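You operate a simulated robot arm through the tools that you are given. There is no shell and no other tool.

You run a simulated robot arm. Do the job below in one go: nothing can be reset, and whatever is moved stays where it is left.

## Task
Set the cone rack's bar and the knobs under pegs 3 and 4 by the job ticket.
Fine: free the handwheel with the red lever, wind it, and lock it again; leave the other knobs. Where these are worked on the way, their far stop is far enough and under half their travel is too little: red lever on the cone rack.

Only the result counts: the job must be done as asked and must still hold three seconds after the hand-in. Knocking over, shifting, dropping, spilling or breaking anything else fails it.

## Robot
A 7-joint arm with a two-finger parallel gripper, fixed in place. Base frame: the origin is at the foot of the arm, x ahead of it, y to its left, z up. Readings come in m, rad, newtons and seconds.
Its first joint turns from -2.897 to 2.897 rad. Payload 4.4 kg.
The tool frame sits at the grasp point between the pads (the TCP): z along the fingers, y along the line on which they close. The tips reach 0.023 m beyond it. Largest opening 0.094 m; finger width 0.038, thickness 0.01; the body of the gripper, 0.054 by 0.096 m, starts 0.039 m behind the TCP.
Orientation is that of the tool frame in the base frame, as a unit quaternion [w, x, y, z]. With the fingers straight down and closing along the base's y, the tool's x points along the base's -x, its y along +y and its z along -z.

## Interface
- The arm moves only by the tool arm_command. Its argument "deltas" is a list of rows, each an object (a shift or turn left out is 0, a gripper value left out holds the last) with "fingers": the finger opening in m, from 0 to 0.094; "linear": the shift along the base's x, y, z in m, a list of three; "dr": the turn, a rotation vector about the base's x, y, z in rad, a list of three. In form: [{"fingers": fingers, "linear": [x, y, z], "dr": [ax, ay, az]}, ...]. A call has 1 to 20 rows; each row shifts and turns the commanded pose from where the row before left it. Rows are played at 5 a second. More than 0.05 m and 0.15 rad between two rows, or a gripper value outside its range, and nothing of the call is played. Where a pose cannot be reached the arm comes as near as it can. A force on the tool above 90 N (or 10 N above the force at the start of the call, whichever is more), or a blocked arm, ends the call early, and 0.2 s more pass. The fingers move at their own pace (about 0.072 m/s each) and stop on an object; they squeeze with about 29 N. The grip force told is the motor's: it shows also when the fingers shut on nothing. Time passes only in rows, and 0.2 s behind the last, so rows that do not move let the fingers close. It gives the time, the measured TCP pose, the force on the tool (base axes), the opening and the grip force at its end, in the units of the frame above (readings bear some noise), with the torque about the TCP (base axes, N m) and any sound that the robot's microphone picked up.
- Cameras (640 x 400 px; columns grow to the right, rows downward): "scene" is fixed at [0.0491, -0.6491, 1.5492]; the picture's right is [0.58, -0.81, 0.00], its down [-0.33, -0.24, -0.91] and it looks along [0.74, 0.53, -0.40] (base axes); focal length 312 px, centre (320, 200). "wrist" rides on the gripper at [0.086, 0.016, -0.075] in the tool frame; the picture's right is [-0.18, 0.98, 0.00], its down [-0.58, -0.11, -0.81] and it looks along [-0.79, -0.15, 0.59] (tool axes); focal length 243 px, centre (320, 200). There is no depth. A picture from a camera that has moved, and an enlarged one, comes with that camera's place and axes in the base frame and with its lens.
- camera(camera): a new picture of that camera. It takes no simulated time.
- inspect(camera, box): a new picture of the part [left, top, right, bottom] of that camera's present view, enlarged. It takes no simulated time.
- hand_in(): hands the job in; it is judged then, once.

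Nothing tells you positions but the pictures and the camera data. Unless the task says otherwise, let go and move clear before handing in.

The tools are called after "Call:" as a command line: name --argument value ..., lists and objects as JSON in quotes. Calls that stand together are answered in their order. arm_command: Moves the arm, as the interface text tells. Its arguments: {"type":"object","properties":{"deltas":{"type":"array","items":{"type":"object","properties":{"fingers":{"type":"number"},"linear":{"type":"array","items":{"type":"number"}},"dr":{"type":"array","items":{"type":"number"}}}}}},"required":["deltas"]} The other tools are called the same way: camera (camera) takes a picture; inspect (camera, box) takes an enlarged picture of a part of a camera's view; hand_in () hands the job in.

At the start:

```text
clock: 0.0
position: [0.6785, -0.1425, 1.2993]
tool_rot: [0.0, 0.0, 1.0, 0.0]
contact_force: [0.0, 0.8, -0.2]
ft_torque: [-0.02, -0.01, 0.0]
width: 0.0939
grip_force: 0.0
```

scene: 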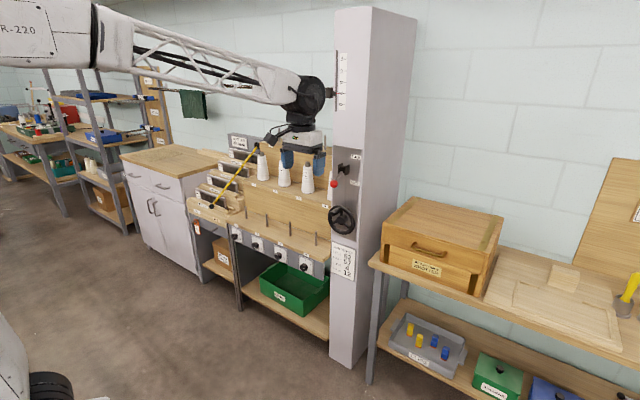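
wrist: 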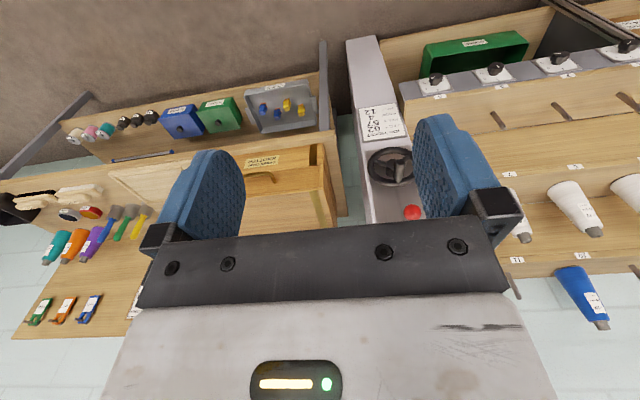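

I see a cone rack with pegs, knobs along its front edge, and a column with a handwheel, a red lever and a ticket. I'll enlarge those parts to read the ticket and scales.

Call:
inspect --camera "scene" --box '[310, 140, 390, 290]'

Call:
inspect --camera "scene" --box '[180, 120, 340, 320]'

Call:
inspect --camera "scene" --box '[320, 30, 370, 120]'

Call:
inspect --camera "wrist" --box '[340, 40, 500, 240]'

Call:
inspect --camera "scene" --box '[322, 238, 362, 283]'

Call:
inspect --camera "scene" --box '[230, 215, 330, 285]'

```text
2.67 times, centred on (350, 215) of scene
camera zoom: at [0.0491, -0.6491, 1.5492], right [0.58, -0.81, 0.0], down [-0.33, -0.24, -0.91], along [0.74, 0.53, -0.4], focal length 833 px, centre (240, 160)
```

zoom: 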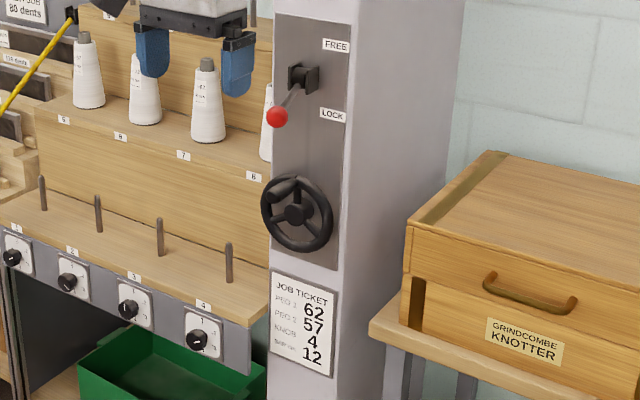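

```text
2.00 times, centred on (260, 220) of scene
camera zoom: at [0.0491, -0.6491, 1.5492], right [0.58, -0.81, 0.0], down [-0.33, -0.24, -0.91], along [0.74, 0.53, -0.4], focal length 624 px, centre (440, 160)
```

zoom: 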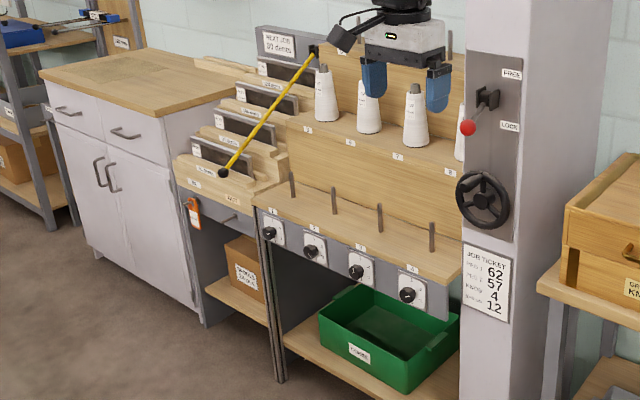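

```text
4.44 times, centred on (345, 75) of scene
camera zoom: at [0.0491, -0.6491, 1.5492], right [0.58, -0.81, 0.0], down [-0.33, -0.24, -0.91], along [0.74, 0.53, -0.4], focal length 1388 px, centre (209, 756)
```

zoom: 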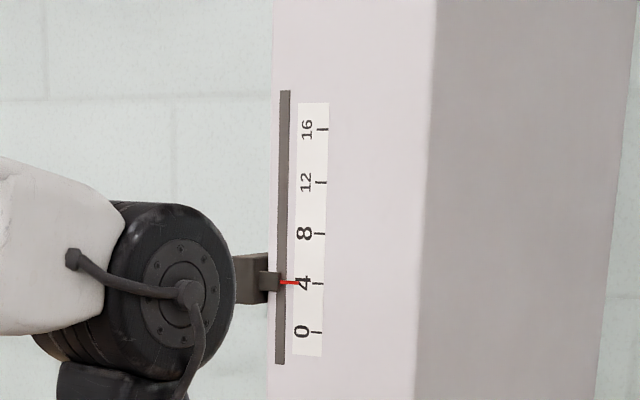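

```text
2.00 times, centred on (420, 140) of wrist
camera zoom: at [0.5925, -0.1252, 1.3753], right [0.18, 0.98, 0.0], down [0.58, -0.11, 0.81], along [0.79, -0.15, -0.59], focal length 485 px, centre (120, 320)
```

zoom: 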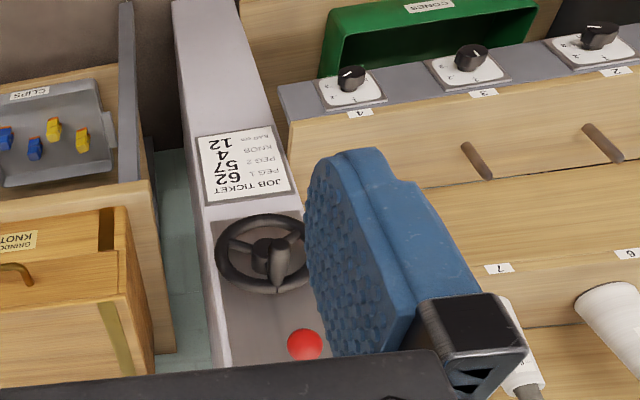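

```text
8.89 times, centred on (342, 260) of scene
camera zoom: at [0.0491, -0.6491, 1.5492], right [0.58, -0.81, 0.0], down [-0.33, -0.24, -0.91], along [0.74, 0.53, -0.4], focal length 2776 px, centre (124, -338)
```

zoom: 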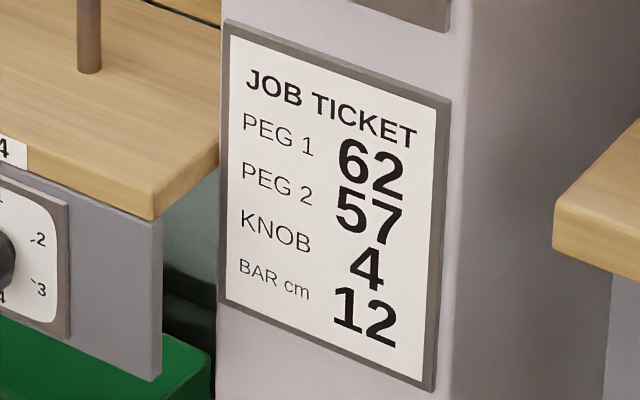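

```text
5.71 times, centred on (280, 250) of scene
camera zoom: at [0.0491, -0.6491, 1.5492], right [0.58, -0.81, 0.0], down [-0.33, -0.24, -0.91], along [0.74, 0.53, -0.4], focal length 1784 px, centre (549, -86)
```

zoom: 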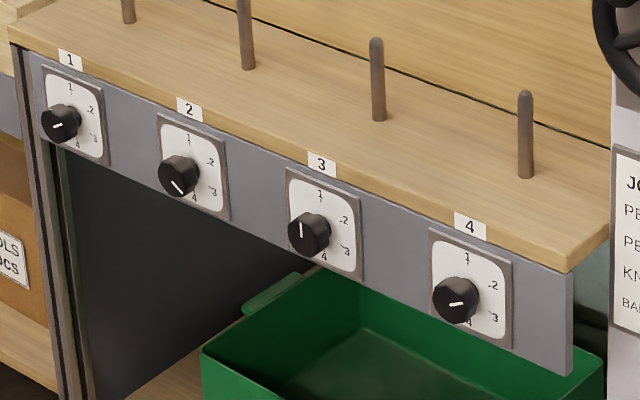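

The ticket says BAR 12 cm (the pointer is now at 4) and KNOB 4. The handwheel hub is near (1.09, -0.02, 0.92) on a face looking towards -x. I'll turn the gripper to point along +x, backing off a little.

Call:
arm_command --deltas '[{"linear": [-0.01, 0, 0], "dr": [0, -0.1428, 0]}, {"linear": [-0.01, 0, 0], "dr": [0, -0.1428, 0]}, {"linear": [-0.01, 0, 0], "dr": [0, -0.1428, 0]}, {"linear": [-0.01, 0, 0], "dr": [0, -0.1428, 0]}, {"linear": [-0.01, 0, 0], "dr": [0, -0.1428, 0]}, {"linear": [-0.01, 0, 0], "dr": [0, -0.1428, 0]}, {"linear": [-0.01, 0, 0], "dr": [0, -0.1428, 0]}, {"linear": [-0.01, 0, 0], "dr": [0, -0.1428, 0]}, {"linear": [-0.01, 0, 0], "dr": [0, -0.1428, 0]}, {"linear": [-0.01, 0, 0], "dr": [0, -0.1428, 0]}, {"linear": [0, 0, 0], "dr": [0, -0.1428, 0]}, {}, {}]'

Call:
camera --camera "scene"

Call:
camera --camera "wrist"

```text
clock: 3.0
position: [0.5982, -0.1487, 1.2688]
tool_rot: [0.69, 0.006, 0.724, 0.007]
contact_force: [0.0, 0.7, 0.9]
ft_torque: [0.01, 0.02, 0.0]
width: 0.0942
grip_force: 0.1
stopped in row 13: the arm was blocked; the commanded pose is now the measured one
```

```text
taken
```

scene: 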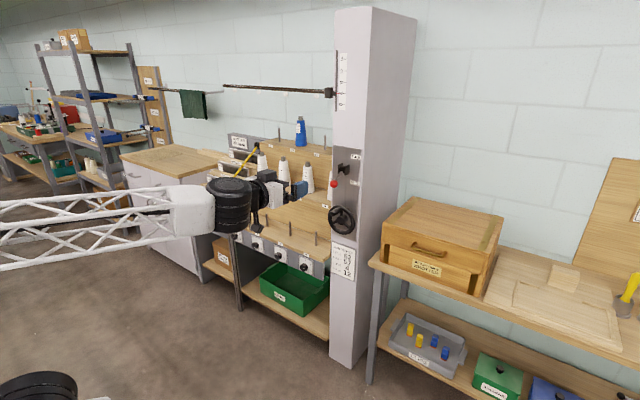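

```text
taken
camera wrist: at [0.519, -0.1303, 1.1876], right [0.01, 0.98, 0.2], down [-0.78, -0.12, 0.62], along [0.63, -0.16, 0.76], focal length 243 px, centre (320, 200)
```

wrist: 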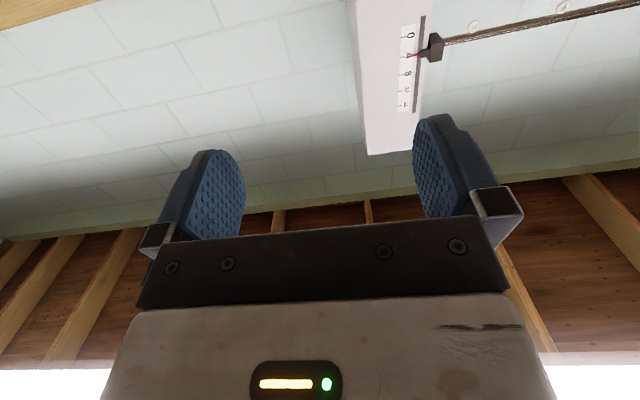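

The arm is now pointing forward, and the bar rides in a slot at the top of the column. I'll zoom in on the wheel, lever, knobs and scale.

Call:
inspect --camera "scene" --box '[325, 150, 365, 175]'

Call:
inspect --camera "scene" --box '[320, 165, 365, 240]'

Call:
inspect --camera "scene" --box '[320, 155, 360, 205]'

Call:
inspect --camera "scene" --box '[276, 240, 326, 275]'

Call:
inspect --camera "scene" --box '[310, 40, 370, 120]'

Call:
inspect --camera "wrist" --box '[380, 10, 480, 120]'

```text
16.00 times, centred on (345, 162) of scene
camera zoom: at [0.0491, -0.6491, 1.5492], right [0.58, -0.81, 0.0], down [-0.33, -0.24, -0.91], along [0.74, 0.53, -0.4], focal length 4996 px, centre (-80, 800)
```

zoom: 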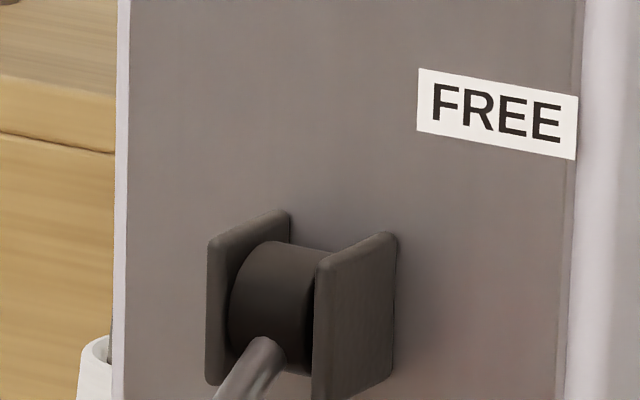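

```text
5.33 times, centred on (342, 202) of scene
camera zoom: at [0.0491, -0.6491, 1.5492], right [0.58, -0.81, 0.0], down [-0.33, -0.24, -0.91], along [0.74, 0.53, -0.4], focal length 1665 px, centre (200, 187)
```

zoom: 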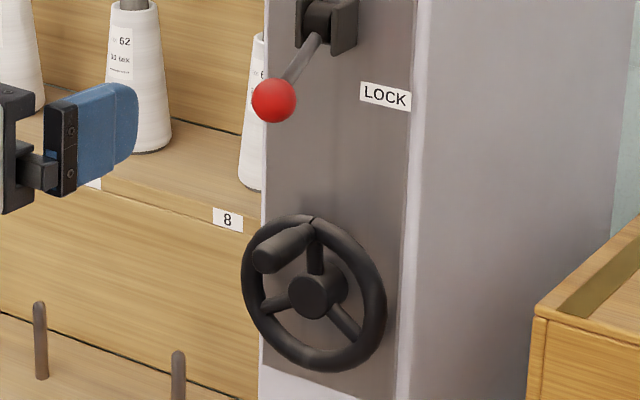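

```text
8.00 times, centred on (340, 180) of scene
camera zoom: at [0.0491, -0.6491, 1.5492], right [0.58, -0.81, 0.0], down [-0.33, -0.24, -0.91], along [0.74, 0.53, -0.4], focal length 2498 px, centre (160, 360)
```

zoom: 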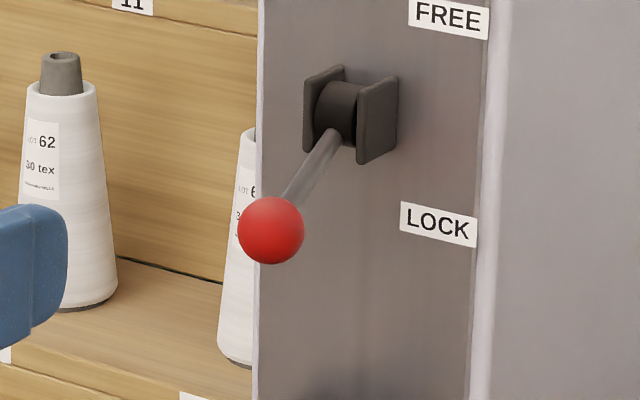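

```text
11.43 times, centred on (301, 258) of scene
camera zoom: at [0.0491, -0.6491, 1.5492], right [0.58, -0.81, 0.0], down [-0.33, -0.24, -0.91], along [0.74, 0.53, -0.4], focal length 3568 px, centre (537, -457)
```

zoom: 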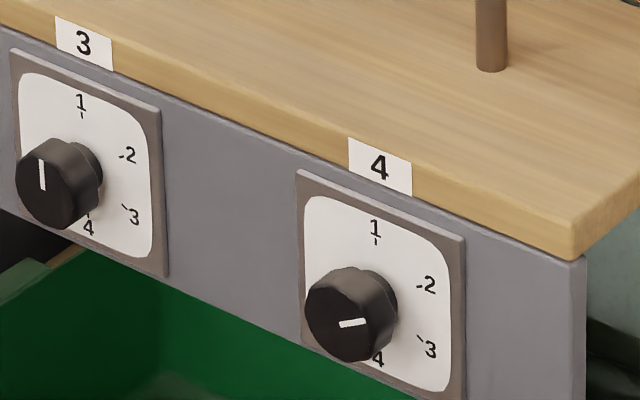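

```text
5.00 times, centred on (340, 80) of scene
camera zoom: at [0.0491, -0.6491, 1.5492], right [0.58, -0.81, 0.0], down [-0.33, -0.24, -0.91], along [0.74, 0.53, -0.4], focal length 1561 px, centre (220, 800)
```

zoom: 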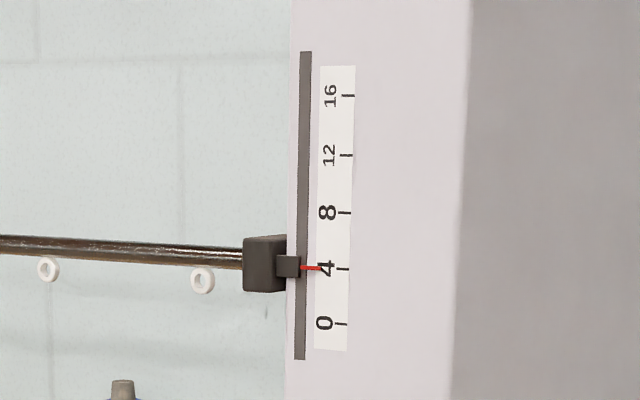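

```text
3.64 times, centred on (430, 65) of wrist
camera zoom: at [0.519, -0.1303, 1.1876], right [0.01, 0.98, 0.2], down [-0.78, -0.12, 0.62], along [0.63, -0.16, 0.76], focal length 882 px, centre (-80, 691)
```

zoom: 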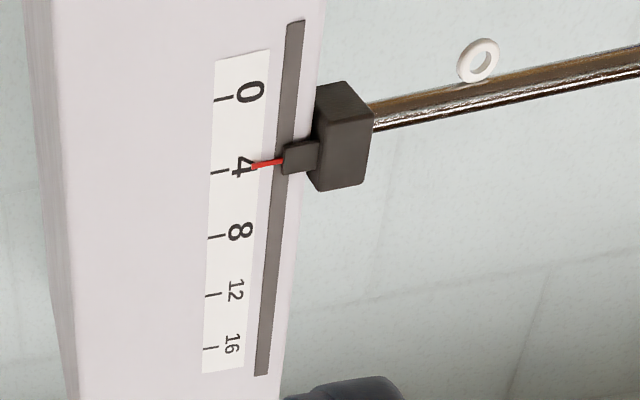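

The bar pointer reads about 4. Knob 3 is at 1 and knob 4 at 2, with the dial labels 60° apart. I put the lever ball near (1.019, -0.022, 1.112) with its pivot near (1.08, -0.022, 1.157). Next I'll move in front of the lever.

Call:
arm_command --deltas '[{"linear": [0.035, 0.016, -0.0195]}, {"linear": [0.035, 0.016, -0.0195]}, {"linear": [0.035, 0.016, -0.0195]}, {"linear": [0.035, 0.016, -0.0195], "dr": [-0.006, -0.016, 0]}, {"linear": [0.035, 0.016, -0.0195], "dr": [-0.006, -0.016, 0]}, {"linear": [0.035, 0.016, -0.0195], "dr": [-0.006, -0.016, 0]}, {"linear": [0.035, 0.016, -0.0195]}, {"linear": [0.037, 0.015, -0.0205]}, {}, {}]'

Call:
camera --camera "scene"

Call:
camera --camera "wrist"

Call:
inspect --camera "scene" --box '[280, 140, 380, 210]'

```text
clock: 5.2
position: [0.8763, -0.0577, 1.1214]
tool_rot: [0.705, -0.008, 0.709, 0.009]
contact_force: [0.0, -0.1, -0.1]
ft_torque: [-0.01, 0.04, -0.03]
width: 0.0944
grip_force: 0.0
out of reach, approached as far as the arm can: row 6, 7, 8
```

```text
taken
```

scene: 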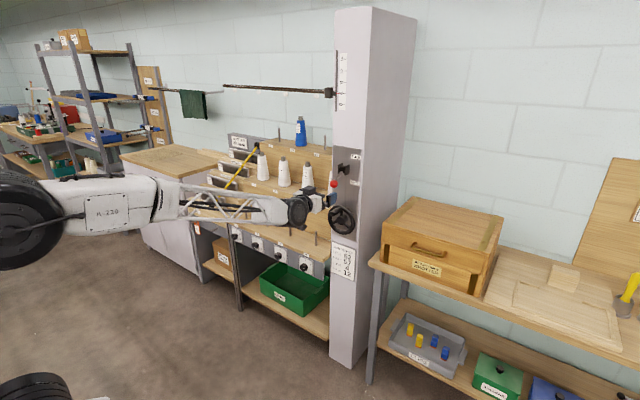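

```text
taken
camera wrist: at [0.8005, -0.0427, 1.0368], right [-0.02, 0.98, 0.18], down [-0.8, -0.13, 0.59], along [0.6, -0.13, 0.79], focal length 243 px, centre (320, 200)
```

wrist: 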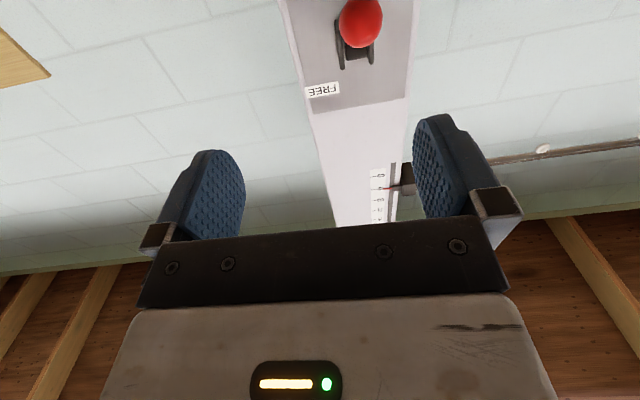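

```text
5.71 times, centred on (330, 175) of scene
camera zoom: at [0.0491, -0.6491, 1.5492], right [0.58, -0.81, 0.0], down [-0.33, -0.24, -0.91], along [0.74, 0.53, -0.4], focal length 1784 px, centre (263, 343)
```

zoom: 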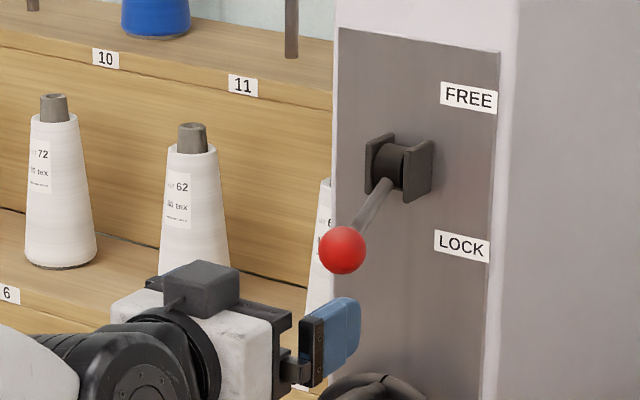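

The arm fell short by about 4 cm in y. I'll try small moves to see whether it can settle there.

Call:
arm_command --deltas '[{}, {}, {}]'

Call:
arm_command --deltas '[{"dr": [0, 0.1, 0]}, {"dr": [0, 0.1, 0]}, {}]'

```text
clock: 6.0
position: [0.8755, -0.0581, 1.121]
tool_rot: [0.705, -0.009, 0.709, 0.009]
contact_force: [0.6, -0.3, 0.0]
ft_torque: [0.02, -0.02, -0.04]
width: 0.0937
grip_force: 0.0
```

```text
clock: 6.8
position: [0.8772, -0.0562, 1.1219]
tool_rot: [0.633, 0.001, 0.774, 0.0]
contact_force: [-0.1, -1.1, -0.1]
ft_torque: [-0.01, 0.01, 0.01]
width: 0.0937
grip_force: 0.1
```

Call:
arm_command --deltas '[{"linear": [0, 0.012, 0]}, {"linear": [0, 0.012, 0]}, {"linear": [0, 0.011, 0]}, {}]'

Call:
camera --camera "scene"

```text
clock: 7.8
position: [0.877, -0.0227, 1.123]
tool_rot: [0.632, -0.003, 0.775, 0.004]
contact_force: [-0.6, 0.0, -0.4]
ft_torque: [-0.02, 0.02, -0.03]
width: 0.094
grip_force: 0.0
```

```text
taken
```

scene: 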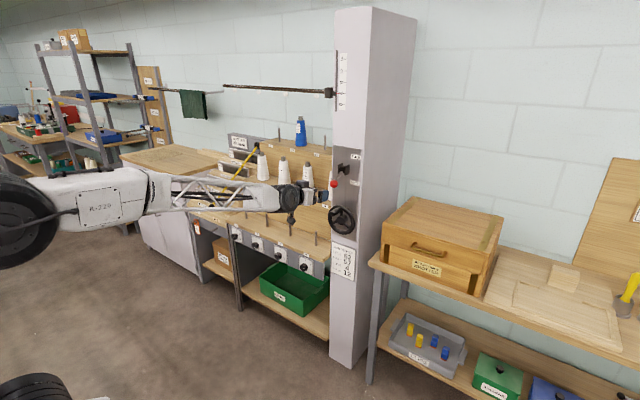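

With the tool pitched about 11° down the arm can reach. I'll move in around the red ball and grip it.

Call:
arm_command --deltas '[{"linear": [0.035, 0.0005, -0.0033]}, {"linear": [0.035, 0.0005, -0.0033]}, {"linear": [0.03, 0.0005, -0.0033]}, {"linear": [0.025, 0.0005, -0.0033]}, {"linear": [0.015, 0.0005, 0]}, {}]'

Call:
camera --camera "wrist"

Call:
inspect --camera "scene" --box '[300, 145, 370, 215]'

```text
clock: 9.2
position: [1.0182, -0.0194, 1.1111]
tool_rot: [0.632, -0.001, 0.775, 0.002]
contact_force: [-0.2, 0.1, 0.8]
ft_torque: [0.0, -0.03, 0.02]
width: 0.0939
grip_force: 0.1
```

```text
taken
camera wrist: at [0.9278, -0.0031, 1.0418], right [0.03, 0.98, 0.18], down [-0.67, -0.11, 0.73], along [0.74, -0.15, 0.66], focal length 243 px, centre (320, 200)
```

wrist: 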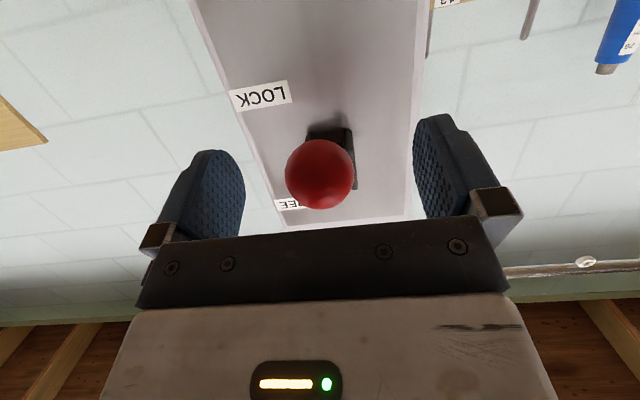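

```text
5.71 times, centred on (335, 180) of scene
camera zoom: at [0.0491, -0.6491, 1.5492], right [0.58, -0.81, 0.0], down [-0.33, -0.24, -0.91], along [0.74, 0.53, -0.4], focal length 1784 px, centre (234, 314)
```

zoom: 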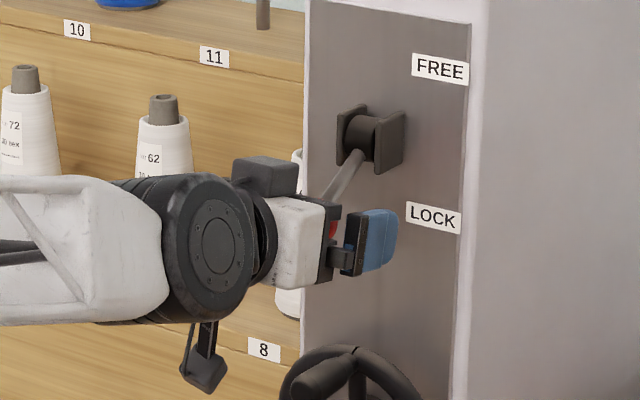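

The ball sits right between the pads. I'll close on it.

Call:
arm_command --deltas '[{"fingers": 0.0}, {}, {}, {}]'

```text
clock: 10.2
position: [1.0173, -0.0202, 1.11]
tool_rot: [0.633, -0.002, 0.775, 0.002]
contact_force: [2.6, -3.2, 0.4]
ft_torque: [-0.04, 0.12, 0.02]
width: 0.0335
grip_force: 44.9
```

Call:
arm_command --deltas '[{"linear": [-0.007, 0, 0.0116]}, {"linear": [-0.0049, 0, 0.0127]}, {"linear": [-0.0026, 0, 0.0133]}, {"linear": [-0.0002, 0, 0.0136]}, {"linear": [0.0021, 0, 0.0135]}, {"linear": [0.0044, 0, 0.0128]}, {"linear": [0.0066, 0, 0.0119]}, {}]'

Call:
inspect --camera "scene" --box '[300, 130, 370, 200]'

```text
clock: 12.0
position: [1.0148, -0.0222, 1.2031]
tool_rot: [0.633, 0.001, 0.774, 0.0]
contact_force: [0.0, 0.6, 0.1]
ft_torque: [0.01, 0.0, -0.02]
width: 0.0002
grip_force: 42.1
```

```text
5.71 times, centred on (335, 165) of scene
camera zoom: at [0.0491, -0.6491, 1.5492], right [0.58, -0.81, 0.0], down [-0.33, -0.24, -0.91], along [0.74, 0.53, -0.4], focal length 1784 px, centre (234, 400)
```

zoom: 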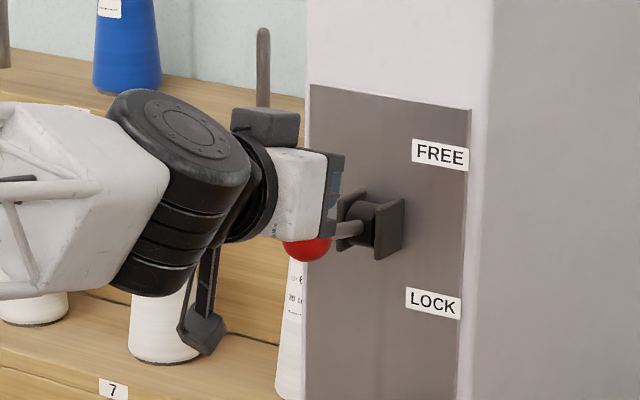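

The ball slipped out at about half travel. I'll go under it with closed fingers and push it up to FREE.

Call:
arm_command --deltas '[{"linear": [-0.045, 0, 0.01], "fingers": 0.0}, {"linear": [-0.045, 0, 0.01]}, {"linear": [-0.01, 0, -0.045]}, {"linear": [0, 0, -0.045]}, {"linear": [0, 0.001, -0.018]}, {}, {"linear": [0.04, 0, 0]}, {"linear": [0.043, 0, 0]}, {}]'

Call:
inspect --camera "scene" --box '[300, 130, 370, 200]'

Call:
camera --camera "wrist"

```text
clock: 14.0
position: [1.0013, -0.02, 1.1268]
tool_rot: [0.633, -0.001, 0.774, 0.001]
contact_force: [-0.9, -0.5, 0.5]
ft_torque: [0.0, -0.01, -0.02]
width: 0.0001
grip_force: 42.3
out of reach, approached as far as the arm can: row 3, 5
```

```text
5.71 times, centred on (335, 165) of scene
camera zoom: at [0.0491, -0.6491, 1.5492], right [0.58, -0.81, 0.0], down [-0.33, -0.24, -0.91], along [0.74, 0.53, -0.4], focal length 1784 px, centre (234, 400)
```

zoom: 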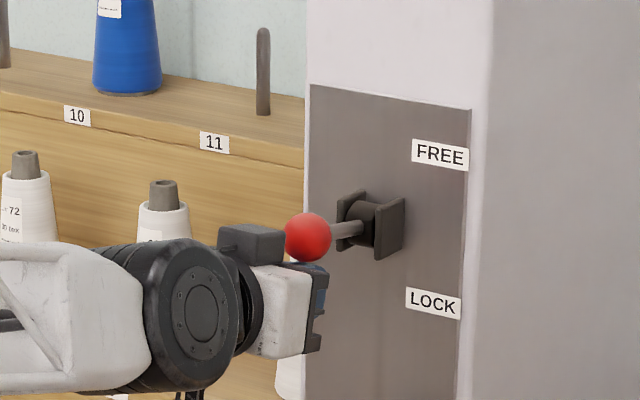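

```text
taken
camera wrist: at [0.9118, -0.0033, 1.0584], right [0.04, 0.98, 0.18], down [-0.67, -0.11, 0.73], along [0.74, -0.15, 0.66], focal length 243 px, centre (320, 200)
```

wrist: 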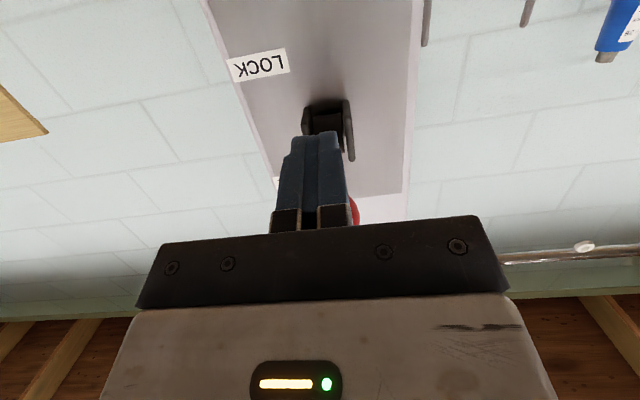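

The fingers are just beneath the ball. Pushing up now.

Call:
arm_command --deltas '[{"linear": [0, 0.002, 0.01]}, {"linear": [0, 0, 0.01]}, {"linear": [0.002, 0, 0.01]}, {"linear": [0.003, 0, 0.01]}, {"linear": [0.003, 0, 0.008]}, {}]'

Call:
inspect --camera "scene" --box '[300, 130, 370, 200]'

```text
clock: 15.3
position: [1.0088, -0.0198, 1.1569]
tool_rot: [0.625, 0.002, 0.78, -0.001]
contact_force: [-1.0, -0.3, -7.5]
ft_torque: [0.05, 0.05, 0.02]
width: 0.0
grip_force: 42.6
stopped in row 6: the force on the tool passed its limit at 94 N (the readings are from after the stop); the commanded pose is now the measured one
```

```text
5.71 times, centred on (335, 165) of scene
camera zoom: at [0.0491, -0.6491, 1.5492], right [0.58, -0.81, 0.0], down [-0.33, -0.24, -0.91], along [0.74, 0.53, -0.4], focal length 1784 px, centre (234, 400)
```

zoom: 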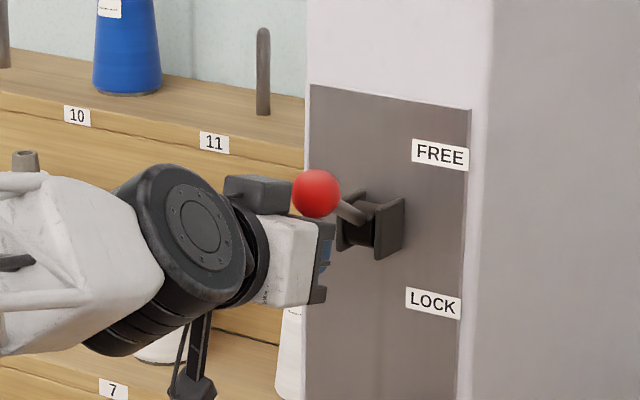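

The lever is up at its FREE stop. Now I'll retreat, pitch the tool a bit further down and move in front of the wheel's crank handle.

Call:
arm_command --deltas '[{"linear": [-0.01, 0, -0.008]}, {"linear": [-0.04, 0, 0]}, {"linear": [-0.045, 0, 0], "dr": [0, 0.06, 0], "fingers": 0.06}, {"linear": [0, 0, -0.03], "dr": [0, 0.06, 0]}, {"linear": [0, 0, -0.04], "dr": [0, 0.06, 0]}, {"linear": [0, 0, -0.04], "dr": [0, 0.06, 0]}, {"linear": [0, 0, -0.04], "dr": [0, 0.06, 0]}, {"linear": [0, 0, -0.01], "dr": [0, 0, 0]}, {}]'

Call:
camera --camera "wrist"

Call:
inspect --camera "scene" --box '[290, 140, 370, 240]'

Call:
inspect --camera "scene" --box '[320, 195, 360, 240]'

```text
clock: 17.3
position: [0.9135, -0.0215, 0.991]
tool_rot: [0.503, 0.0, 0.864, 0.001]
contact_force: [-0.2, 0.3, 0.5]
ft_torque: [-0.03, -0.02, 0.01]
width: 0.0599
grip_force: 0.0
```

```text
taken
camera wrist: at [0.8059, -0.0036, 0.9547], right [0.09, 0.98, 0.16], down [-0.41, -0.11, 0.9], along [0.91, -0.15, 0.4], focal length 243 px, centre (320, 200)
```

wrist: 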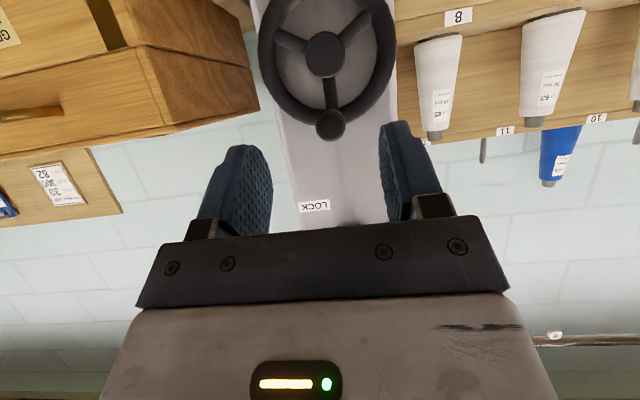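

```text
4.00 times, centred on (330, 190) of scene
camera zoom: at [0.0491, -0.6491, 1.5492], right [0.58, -0.81, 0.0], down [-0.33, -0.24, -0.91], along [0.74, 0.53, -0.4], focal length 1249 px, centre (280, 240)
```

zoom: 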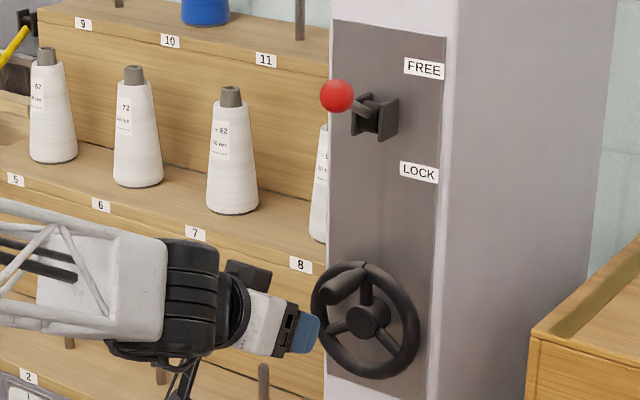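

```text
8.89 times, centred on (340, 218) of scene
camera zoom: at [0.0491, -0.6491, 1.5492], right [0.58, -0.81, 0.0], down [-0.33, -0.24, -0.91], along [0.74, 0.53, -0.4], focal length 2776 px, centre (142, 44)
```

zoom: 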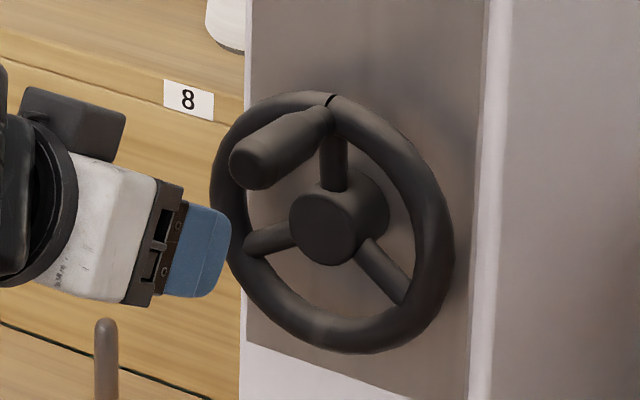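

The handle axis is about at (y -0.018, z 0.979), running from x 1.02 to 1.07. The hub is at (1.085, -0.0185, 0.922), so the crank radius is about 0.057. I'll move in and grip the handle.

Call:
arm_command --deltas '[{"linear": [0.04, 0.0015, -0.002]}, {"linear": [0.04, 0.001, -0.004]}, {"linear": [0.025, 0.001, -0.004]}, {"linear": [0.0165, 0, -0.002]}, {}, {"fingers": 0.0}, {}, {}, {}]'

Call:
camera --camera "wrist"

Call:
inspect --camera "scene" --box '[320, 195, 360, 240]'

```text
clock: 19.3
position: [1.0353, -0.0161, 0.9788]
tool_rot: [0.503, 0.001, 0.864, -0.001]
contact_force: [16.7, 0.6, -1.6]
ft_torque: [0.01, 0.01, 1.06]
width: 0.0247
grip_force: 44.4
```

```text
taken
camera wrist: at [0.9275, 0.0011, 0.9427], right [0.09, 0.98, 0.16], down [-0.41, -0.11, 0.9], along [0.91, -0.15, 0.4], focal length 243 px, centre (320, 200)
```

wrist: 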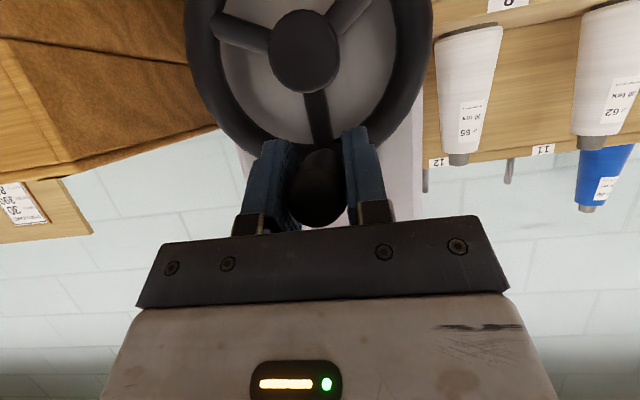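

```text
8.89 times, centred on (340, 218) of scene
camera zoom: at [0.0491, -0.6491, 1.5492], right [0.58, -0.81, 0.0], down [-0.33, -0.24, -0.91], along [0.74, 0.53, -0.4], focal length 2776 px, centre (142, 44)
```

zoom: 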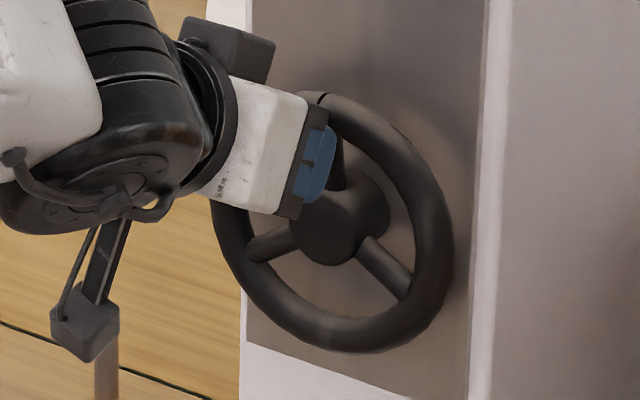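

The handle is gripped. I'll try 36° clockwise (towards -y) and check the response.

Call:
arm_command --deltas '[{"linear": [0, -0.0089, -0.0007]}, {"linear": [0, -0.0087, -0.0021]}, {"linear": [0, -0.0083, -0.0034]}, {"linear": [0, -0.0076, -0.0047]}, {}]'

Call:
inspect --camera "scene" --box '[320, 40, 370, 110]'

Call:
inspect --camera "scene" --box '[320, 195, 360, 240]'

```text
clock: 20.5
position: [1.0367, -0.05, 0.9709]
tool_rot: [0.504, 0.001, 0.864, -0.001]
contact_force: [1.7, -9.1, 19.4]
ft_torque: [-0.02, 0.11, 1.29]
width: 0.0249
grip_force: 44.7
```

```text
5.71 times, centred on (345, 75) of scene
camera zoom: at [0.0491, -0.6491, 1.5492], right [0.58, -0.81, 0.0], down [-0.33, -0.24, -0.91], along [0.74, 0.53, -0.4], focal length 1784 px, centre (177, 914)
```

zoom: 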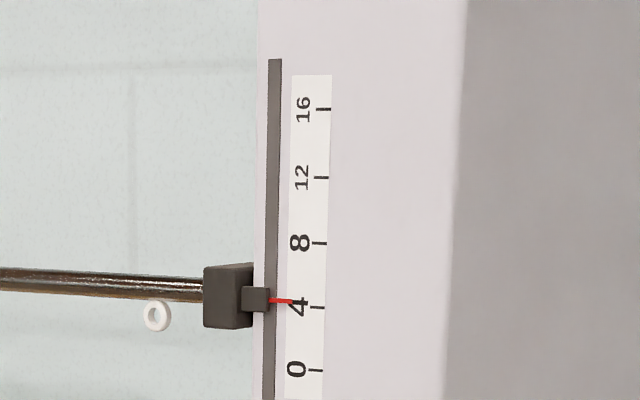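

```text
8.89 times, centred on (340, 218) of scene
camera zoom: at [0.0491, -0.6491, 1.5492], right [0.58, -0.81, 0.0], down [-0.33, -0.24, -0.91], along [0.74, 0.53, -0.4], focal length 2776 px, centre (142, 44)
```

zoom: 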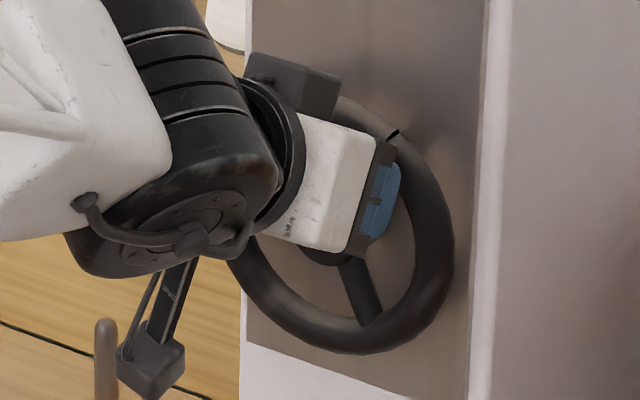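

Clockwise raises the bar, about 0.4 cm for 36°, so roughly 4 cm per turn and about two turns are needed. Continuing around.

Call:
arm_command --deltas '[{"linear": [0, -0.0089, -0.008]}, {"linear": [0, -0.007, -0.0096]}, {"linear": [0, -0.0048, -0.0109]}, {"linear": [0, -0.0025, -0.0116]}, {"linear": [0, 0, -0.012]}, {"linear": [0, 0.0025, -0.0116]}, {}]'

Call:
inspect --camera "scene" --box '[320, 40, 370, 110]'

Call:
inspect --camera "scene" --box '[300, 185, 370, 250]'

Call:
camera --camera "wrist"

```text
clock: 21.8
position: [1.0336, -0.0759, 0.9174]
tool_rot: [0.505, 0.004, 0.863, -0.002]
contact_force: [-31.1, -21.9, 5.7]
ft_torque: [0.55, -0.51, 0.5]
width: 0.0243
grip_force: 45.4
stopped in row 6: the force on the tool passed its limit at 103 N (the readings are from after the stop); the commanded pose is now the measured one
```

```text
5.71 times, centred on (345, 75) of scene
camera zoom: at [0.0491, -0.6491, 1.5492], right [0.58, -0.81, 0.0], down [-0.33, -0.24, -0.91], along [0.74, 0.53, -0.4], focal length 1784 px, centre (177, 914)
```

zoom: 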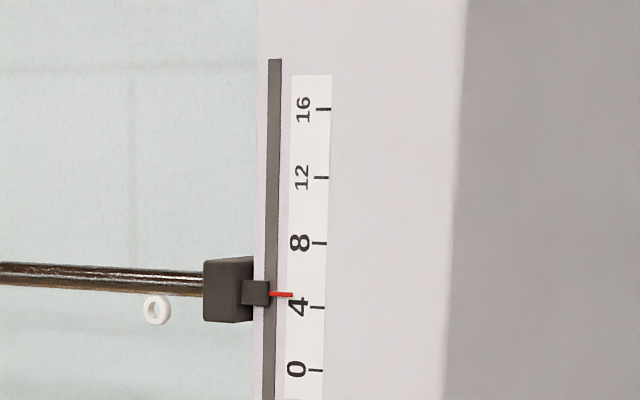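

```text
6.15 times, centred on (335, 218) of scene
camera zoom: at [0.0491, -0.6491, 1.5492], right [0.58, -0.81, 0.0], down [-0.33, -0.24, -0.91], along [0.74, 0.53, -0.4], focal length 1922 px, centre (228, 92)
```

zoom: 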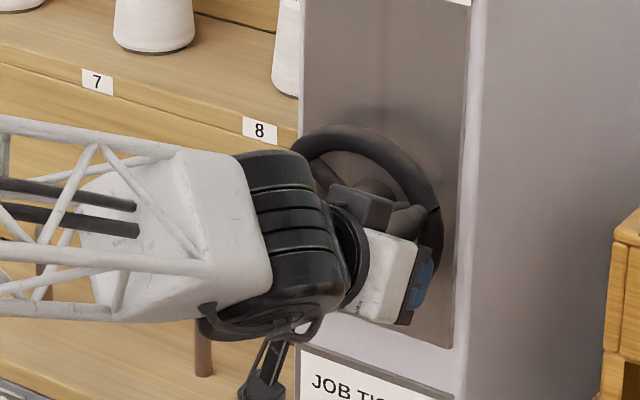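

```text
taken
camera wrist: at [0.9267, -0.0578, 0.8799], right [0.1, 0.98, 0.16], down [-0.42, -0.11, 0.9], along [0.9, -0.16, 0.4], focal length 243 px, centre (320, 200)
```

wrist: 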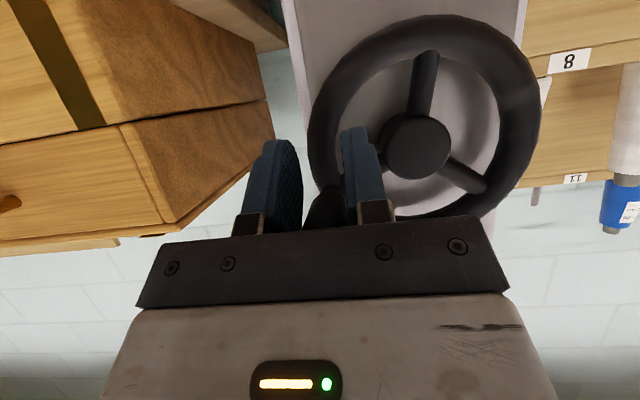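

The handle slipped up along the pads, since friction is not enough in z. I'll let go and back out with a flatter pitch. Then I'll push the handle around with closed fingers, keeping them on its trailing side.

Call:
arm_command --deltas '[{"fingers": 0.06}, {}, {"linear": [-0.03, 0, 0]}, {"linear": [-0.04, 0, 0], "dr": [0, -0.06, 0]}, {"linear": [-0.02, 0.01, 0.02], "dr": [0, -0.06, 0]}, {"linear": [0, 0.01, 0.02], "dr": [0, -0.06, 0]}, {"linear": [0, 0.01, 0.02], "dr": [0, -0.06, 0], "fingers": 0.0}, {}, {}]'

Call:
camera --camera "wrist"

Call:
inspect --camera "scene" --box '[320, 195, 360, 240]'

```text
clock: 23.8
position: [0.9461, -0.0504, 0.9781]
tool_rot: [0.603, 0.0, 0.798, 0.003]
contact_force: [1.3, 1.0, 0.6]
ft_torque: [0.0, -0.03, -0.01]
width: 0.0
grip_force: 29.4
out of reach, approached as far as the arm can: row 7
```

```text
taken
camera wrist: at [0.8497, -0.0332, 0.9166], right [0.05, 0.98, 0.18], down [-0.62, -0.12, 0.78], along [0.79, -0.15, 0.6], focal length 243 px, centre (320, 200)
```

wrist: 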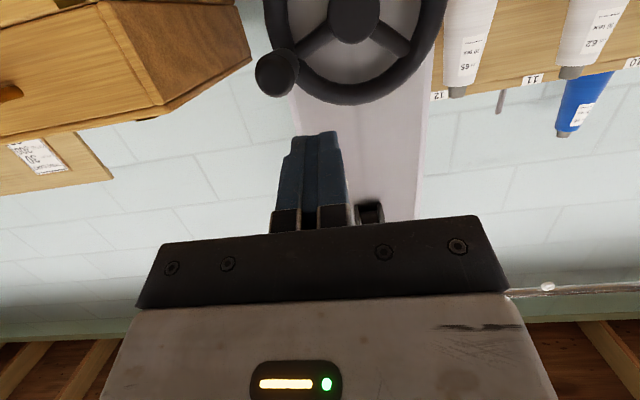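

```text
8.89 times, centred on (340, 218) of scene
camera zoom: at [0.0491, -0.6491, 1.5492], right [0.58, -0.81, 0.0], down [-0.33, -0.24, -0.91], along [0.74, 0.53, -0.4], focal length 2776 px, centre (142, 44)
```

zoom: 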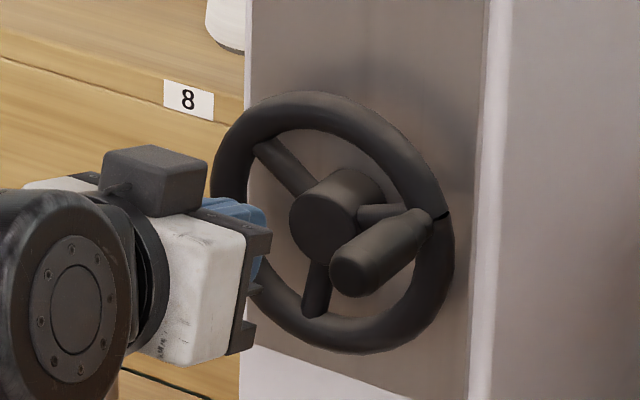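

The handle is now at about 70° clockwise. I'll bring the closed fingers in above it and push it down in a first stretch, then check.

Call:
arm_command --deltas '[{"linear": [0.035, -0.006, 0.0049]}, {"linear": [0.035, -0.0056, 0]}, {"linear": [0.0139, 0, 0]}, {}, {"linear": [0, -0.0015, -0.0087]}, {"linear": [0, -0.0094, -0.0118]}, {"linear": [0, -0.0066, -0.0121]}, {"linear": [0, -0.0044, -0.0119]}, {"linear": [0, -0.0017, -0.0132]}, {}]'

Call:
camera --camera "wrist"

Call:
inspect --camera "scene" --box '[310, 190, 370, 250]'

Call:
inspect --camera "scene" --box '[320, 40, 370, 110]'

```text
clock: 26.0
position: [1.0285, -0.0833, 0.9239]
tool_rot: [0.604, 0.002, 0.797, 0.0]
contact_force: [-0.7, 0.1, 0.3]
ft_torque: [-0.01, -0.02, -0.01]
width: 0.0
grip_force: 28.5
```

```text
taken
camera wrist: at [0.9331, -0.0658, 0.863], right [0.06, 0.98, 0.18], down [-0.62, -0.11, 0.78], along [0.78, -0.15, 0.6], focal length 243 px, centre (320, 200)
```

wrist: 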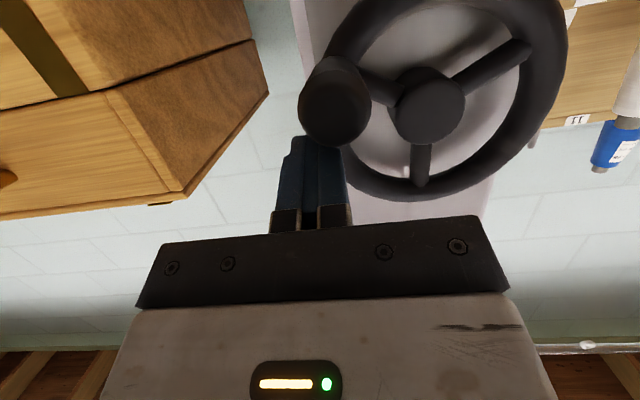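

```text
6.67 times, centred on (340, 220) of scene
camera zoom: at [0.0491, -0.6491, 1.5492], right [0.58, -0.81, 0.0], down [-0.33, -0.24, -0.91], along [0.74, 0.53, -0.4], focal length 2082 px, centre (187, 67)
```

zoom: 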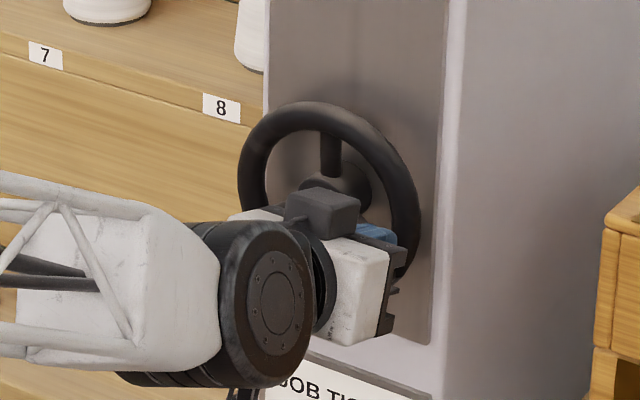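

```text
5.71 times, centred on (345, 75) of scene
camera zoom: at [0.0491, -0.6491, 1.5492], right [0.58, -0.81, 0.0], down [-0.33, -0.24, -0.91], along [0.74, 0.53, -0.4], focal length 1784 px, centre (177, 914)
```

zoom: 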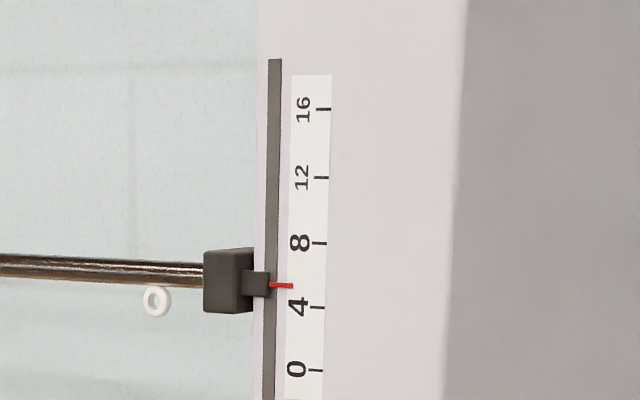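

The push works with very little force: the handle is at 120° and the bar at about 5.3. Continuing around the bottom.

Call:
arm_command --deltas '[{"linear": [0, 0.0026, -0.0153]}, {"linear": [0, 0.008, -0.0156]}, {"linear": [0, 0.0105, -0.0124]}, {"linear": [0, 0.0115, -0.0089]}, {"linear": [0, 0.0121, -0.0061]}, {"linear": [0, 0.0121, -0.0035]}, {"linear": [0, 0.0115, -0.0015]}, {"linear": [0, 0.0105, -0.0002]}, {}]'

Call:
camera --camera "wrist"

Call:
inspect --camera "scene" --box '[320, 40, 370, 110]'

```text
clock: 28.0
position: [1.0385, -0.0568, 0.8784]
tool_rot: [0.603, -0.002, 0.798, 0.006]
contact_force: [0.6, -1.7, 0.1]
ft_torque: [-0.05, -0.02, 0.02]
width: 0.0001
grip_force: 29.0
out of reach, approached as far as the arm can: row 3, 4, 5, 6, 7, 8
```

```text
taken
camera wrist: at [0.9435, -0.041, 0.8159], right [0.04, 0.98, 0.18], down [-0.61, -0.12, 0.78], along [0.79, -0.14, 0.6], focal length 243 px, centre (320, 200)
```

wrist: 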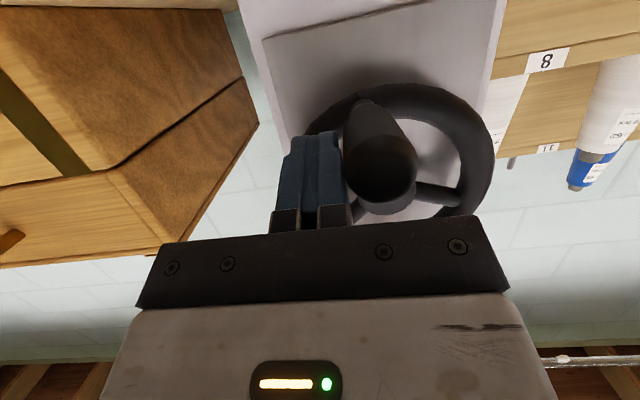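

```text
5.71 times, centred on (345, 75) of scene
camera zoom: at [0.0491, -0.6491, 1.5492], right [0.58, -0.81, 0.0], down [-0.33, -0.24, -0.91], along [0.74, 0.53, -0.4], focal length 1784 px, centre (177, 914)
```

zoom: 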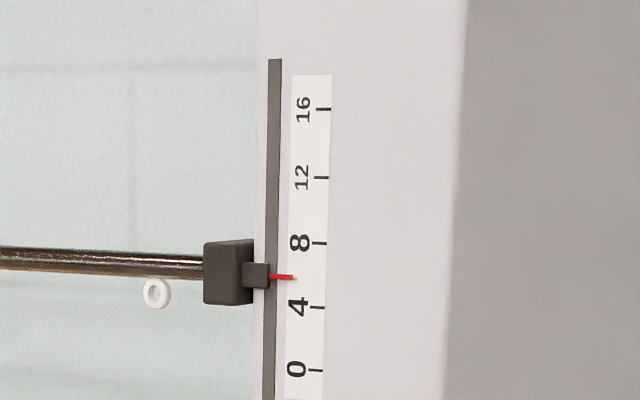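

At this lower height the wrist needs more downward pitch. I'll pitch to about 28° about the TCP and carry on around.

Call:
arm_command --deltas '[{"linear": [-0.004, 0, 0], "dr": [0, 0.07, 0]}, {"linear": [-0.005, 0, 0], "dr": [0, 0.07, 0]}, {"dr": [0, 0.07, 0]}, {}, {"linear": [0, 0.0079, -0.0052]}, {"linear": [0, 0.008, -0.0052]}, {"linear": [0, 0.0121, -0.0035]}, {"linear": [0, 0.0115, -0.0015]}, {"linear": [0, 0.0105, -0.0002]}, {}]'

Call:
camera --camera "wrist"

Call:
inspect --camera "scene" --box '[320, 40, 370, 110]'

```text
clock: 30.2
position: [1.0313, -0.0073, 0.8617]
tool_rot: [0.515, 0.0, 0.857, 0.003]
contact_force: [2.6, -6.1, 0.9]
ft_torque: [0.08, 0.0, -0.06]
width: 0.0
grip_force: 29.6
```

```text
taken
camera wrist: at [0.9247, 0.0084, 0.8221], right [0.08, 0.98, 0.17], down [-0.44, -0.12, 0.89], along [0.89, -0.15, 0.42], focal length 243 px, centre (320, 200)
```

wrist: 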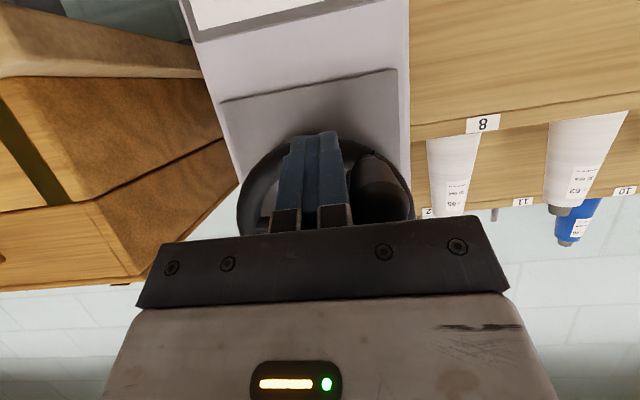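

```text
5.71 times, centred on (345, 75) of scene
camera zoom: at [0.0491, -0.6491, 1.5492], right [0.58, -0.81, 0.0], down [-0.33, -0.24, -0.91], along [0.74, 0.53, -0.4], focal length 1784 px, centre (177, 914)
```

zoom: 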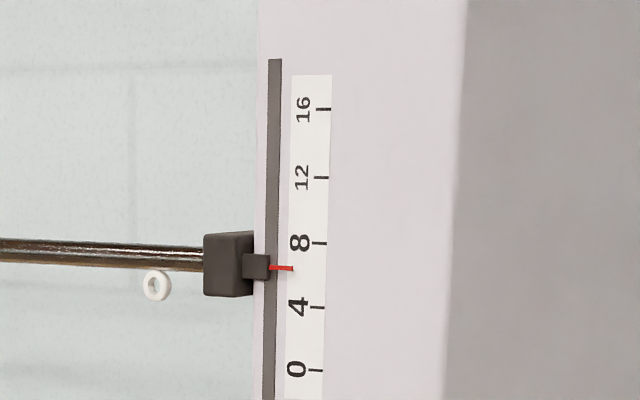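

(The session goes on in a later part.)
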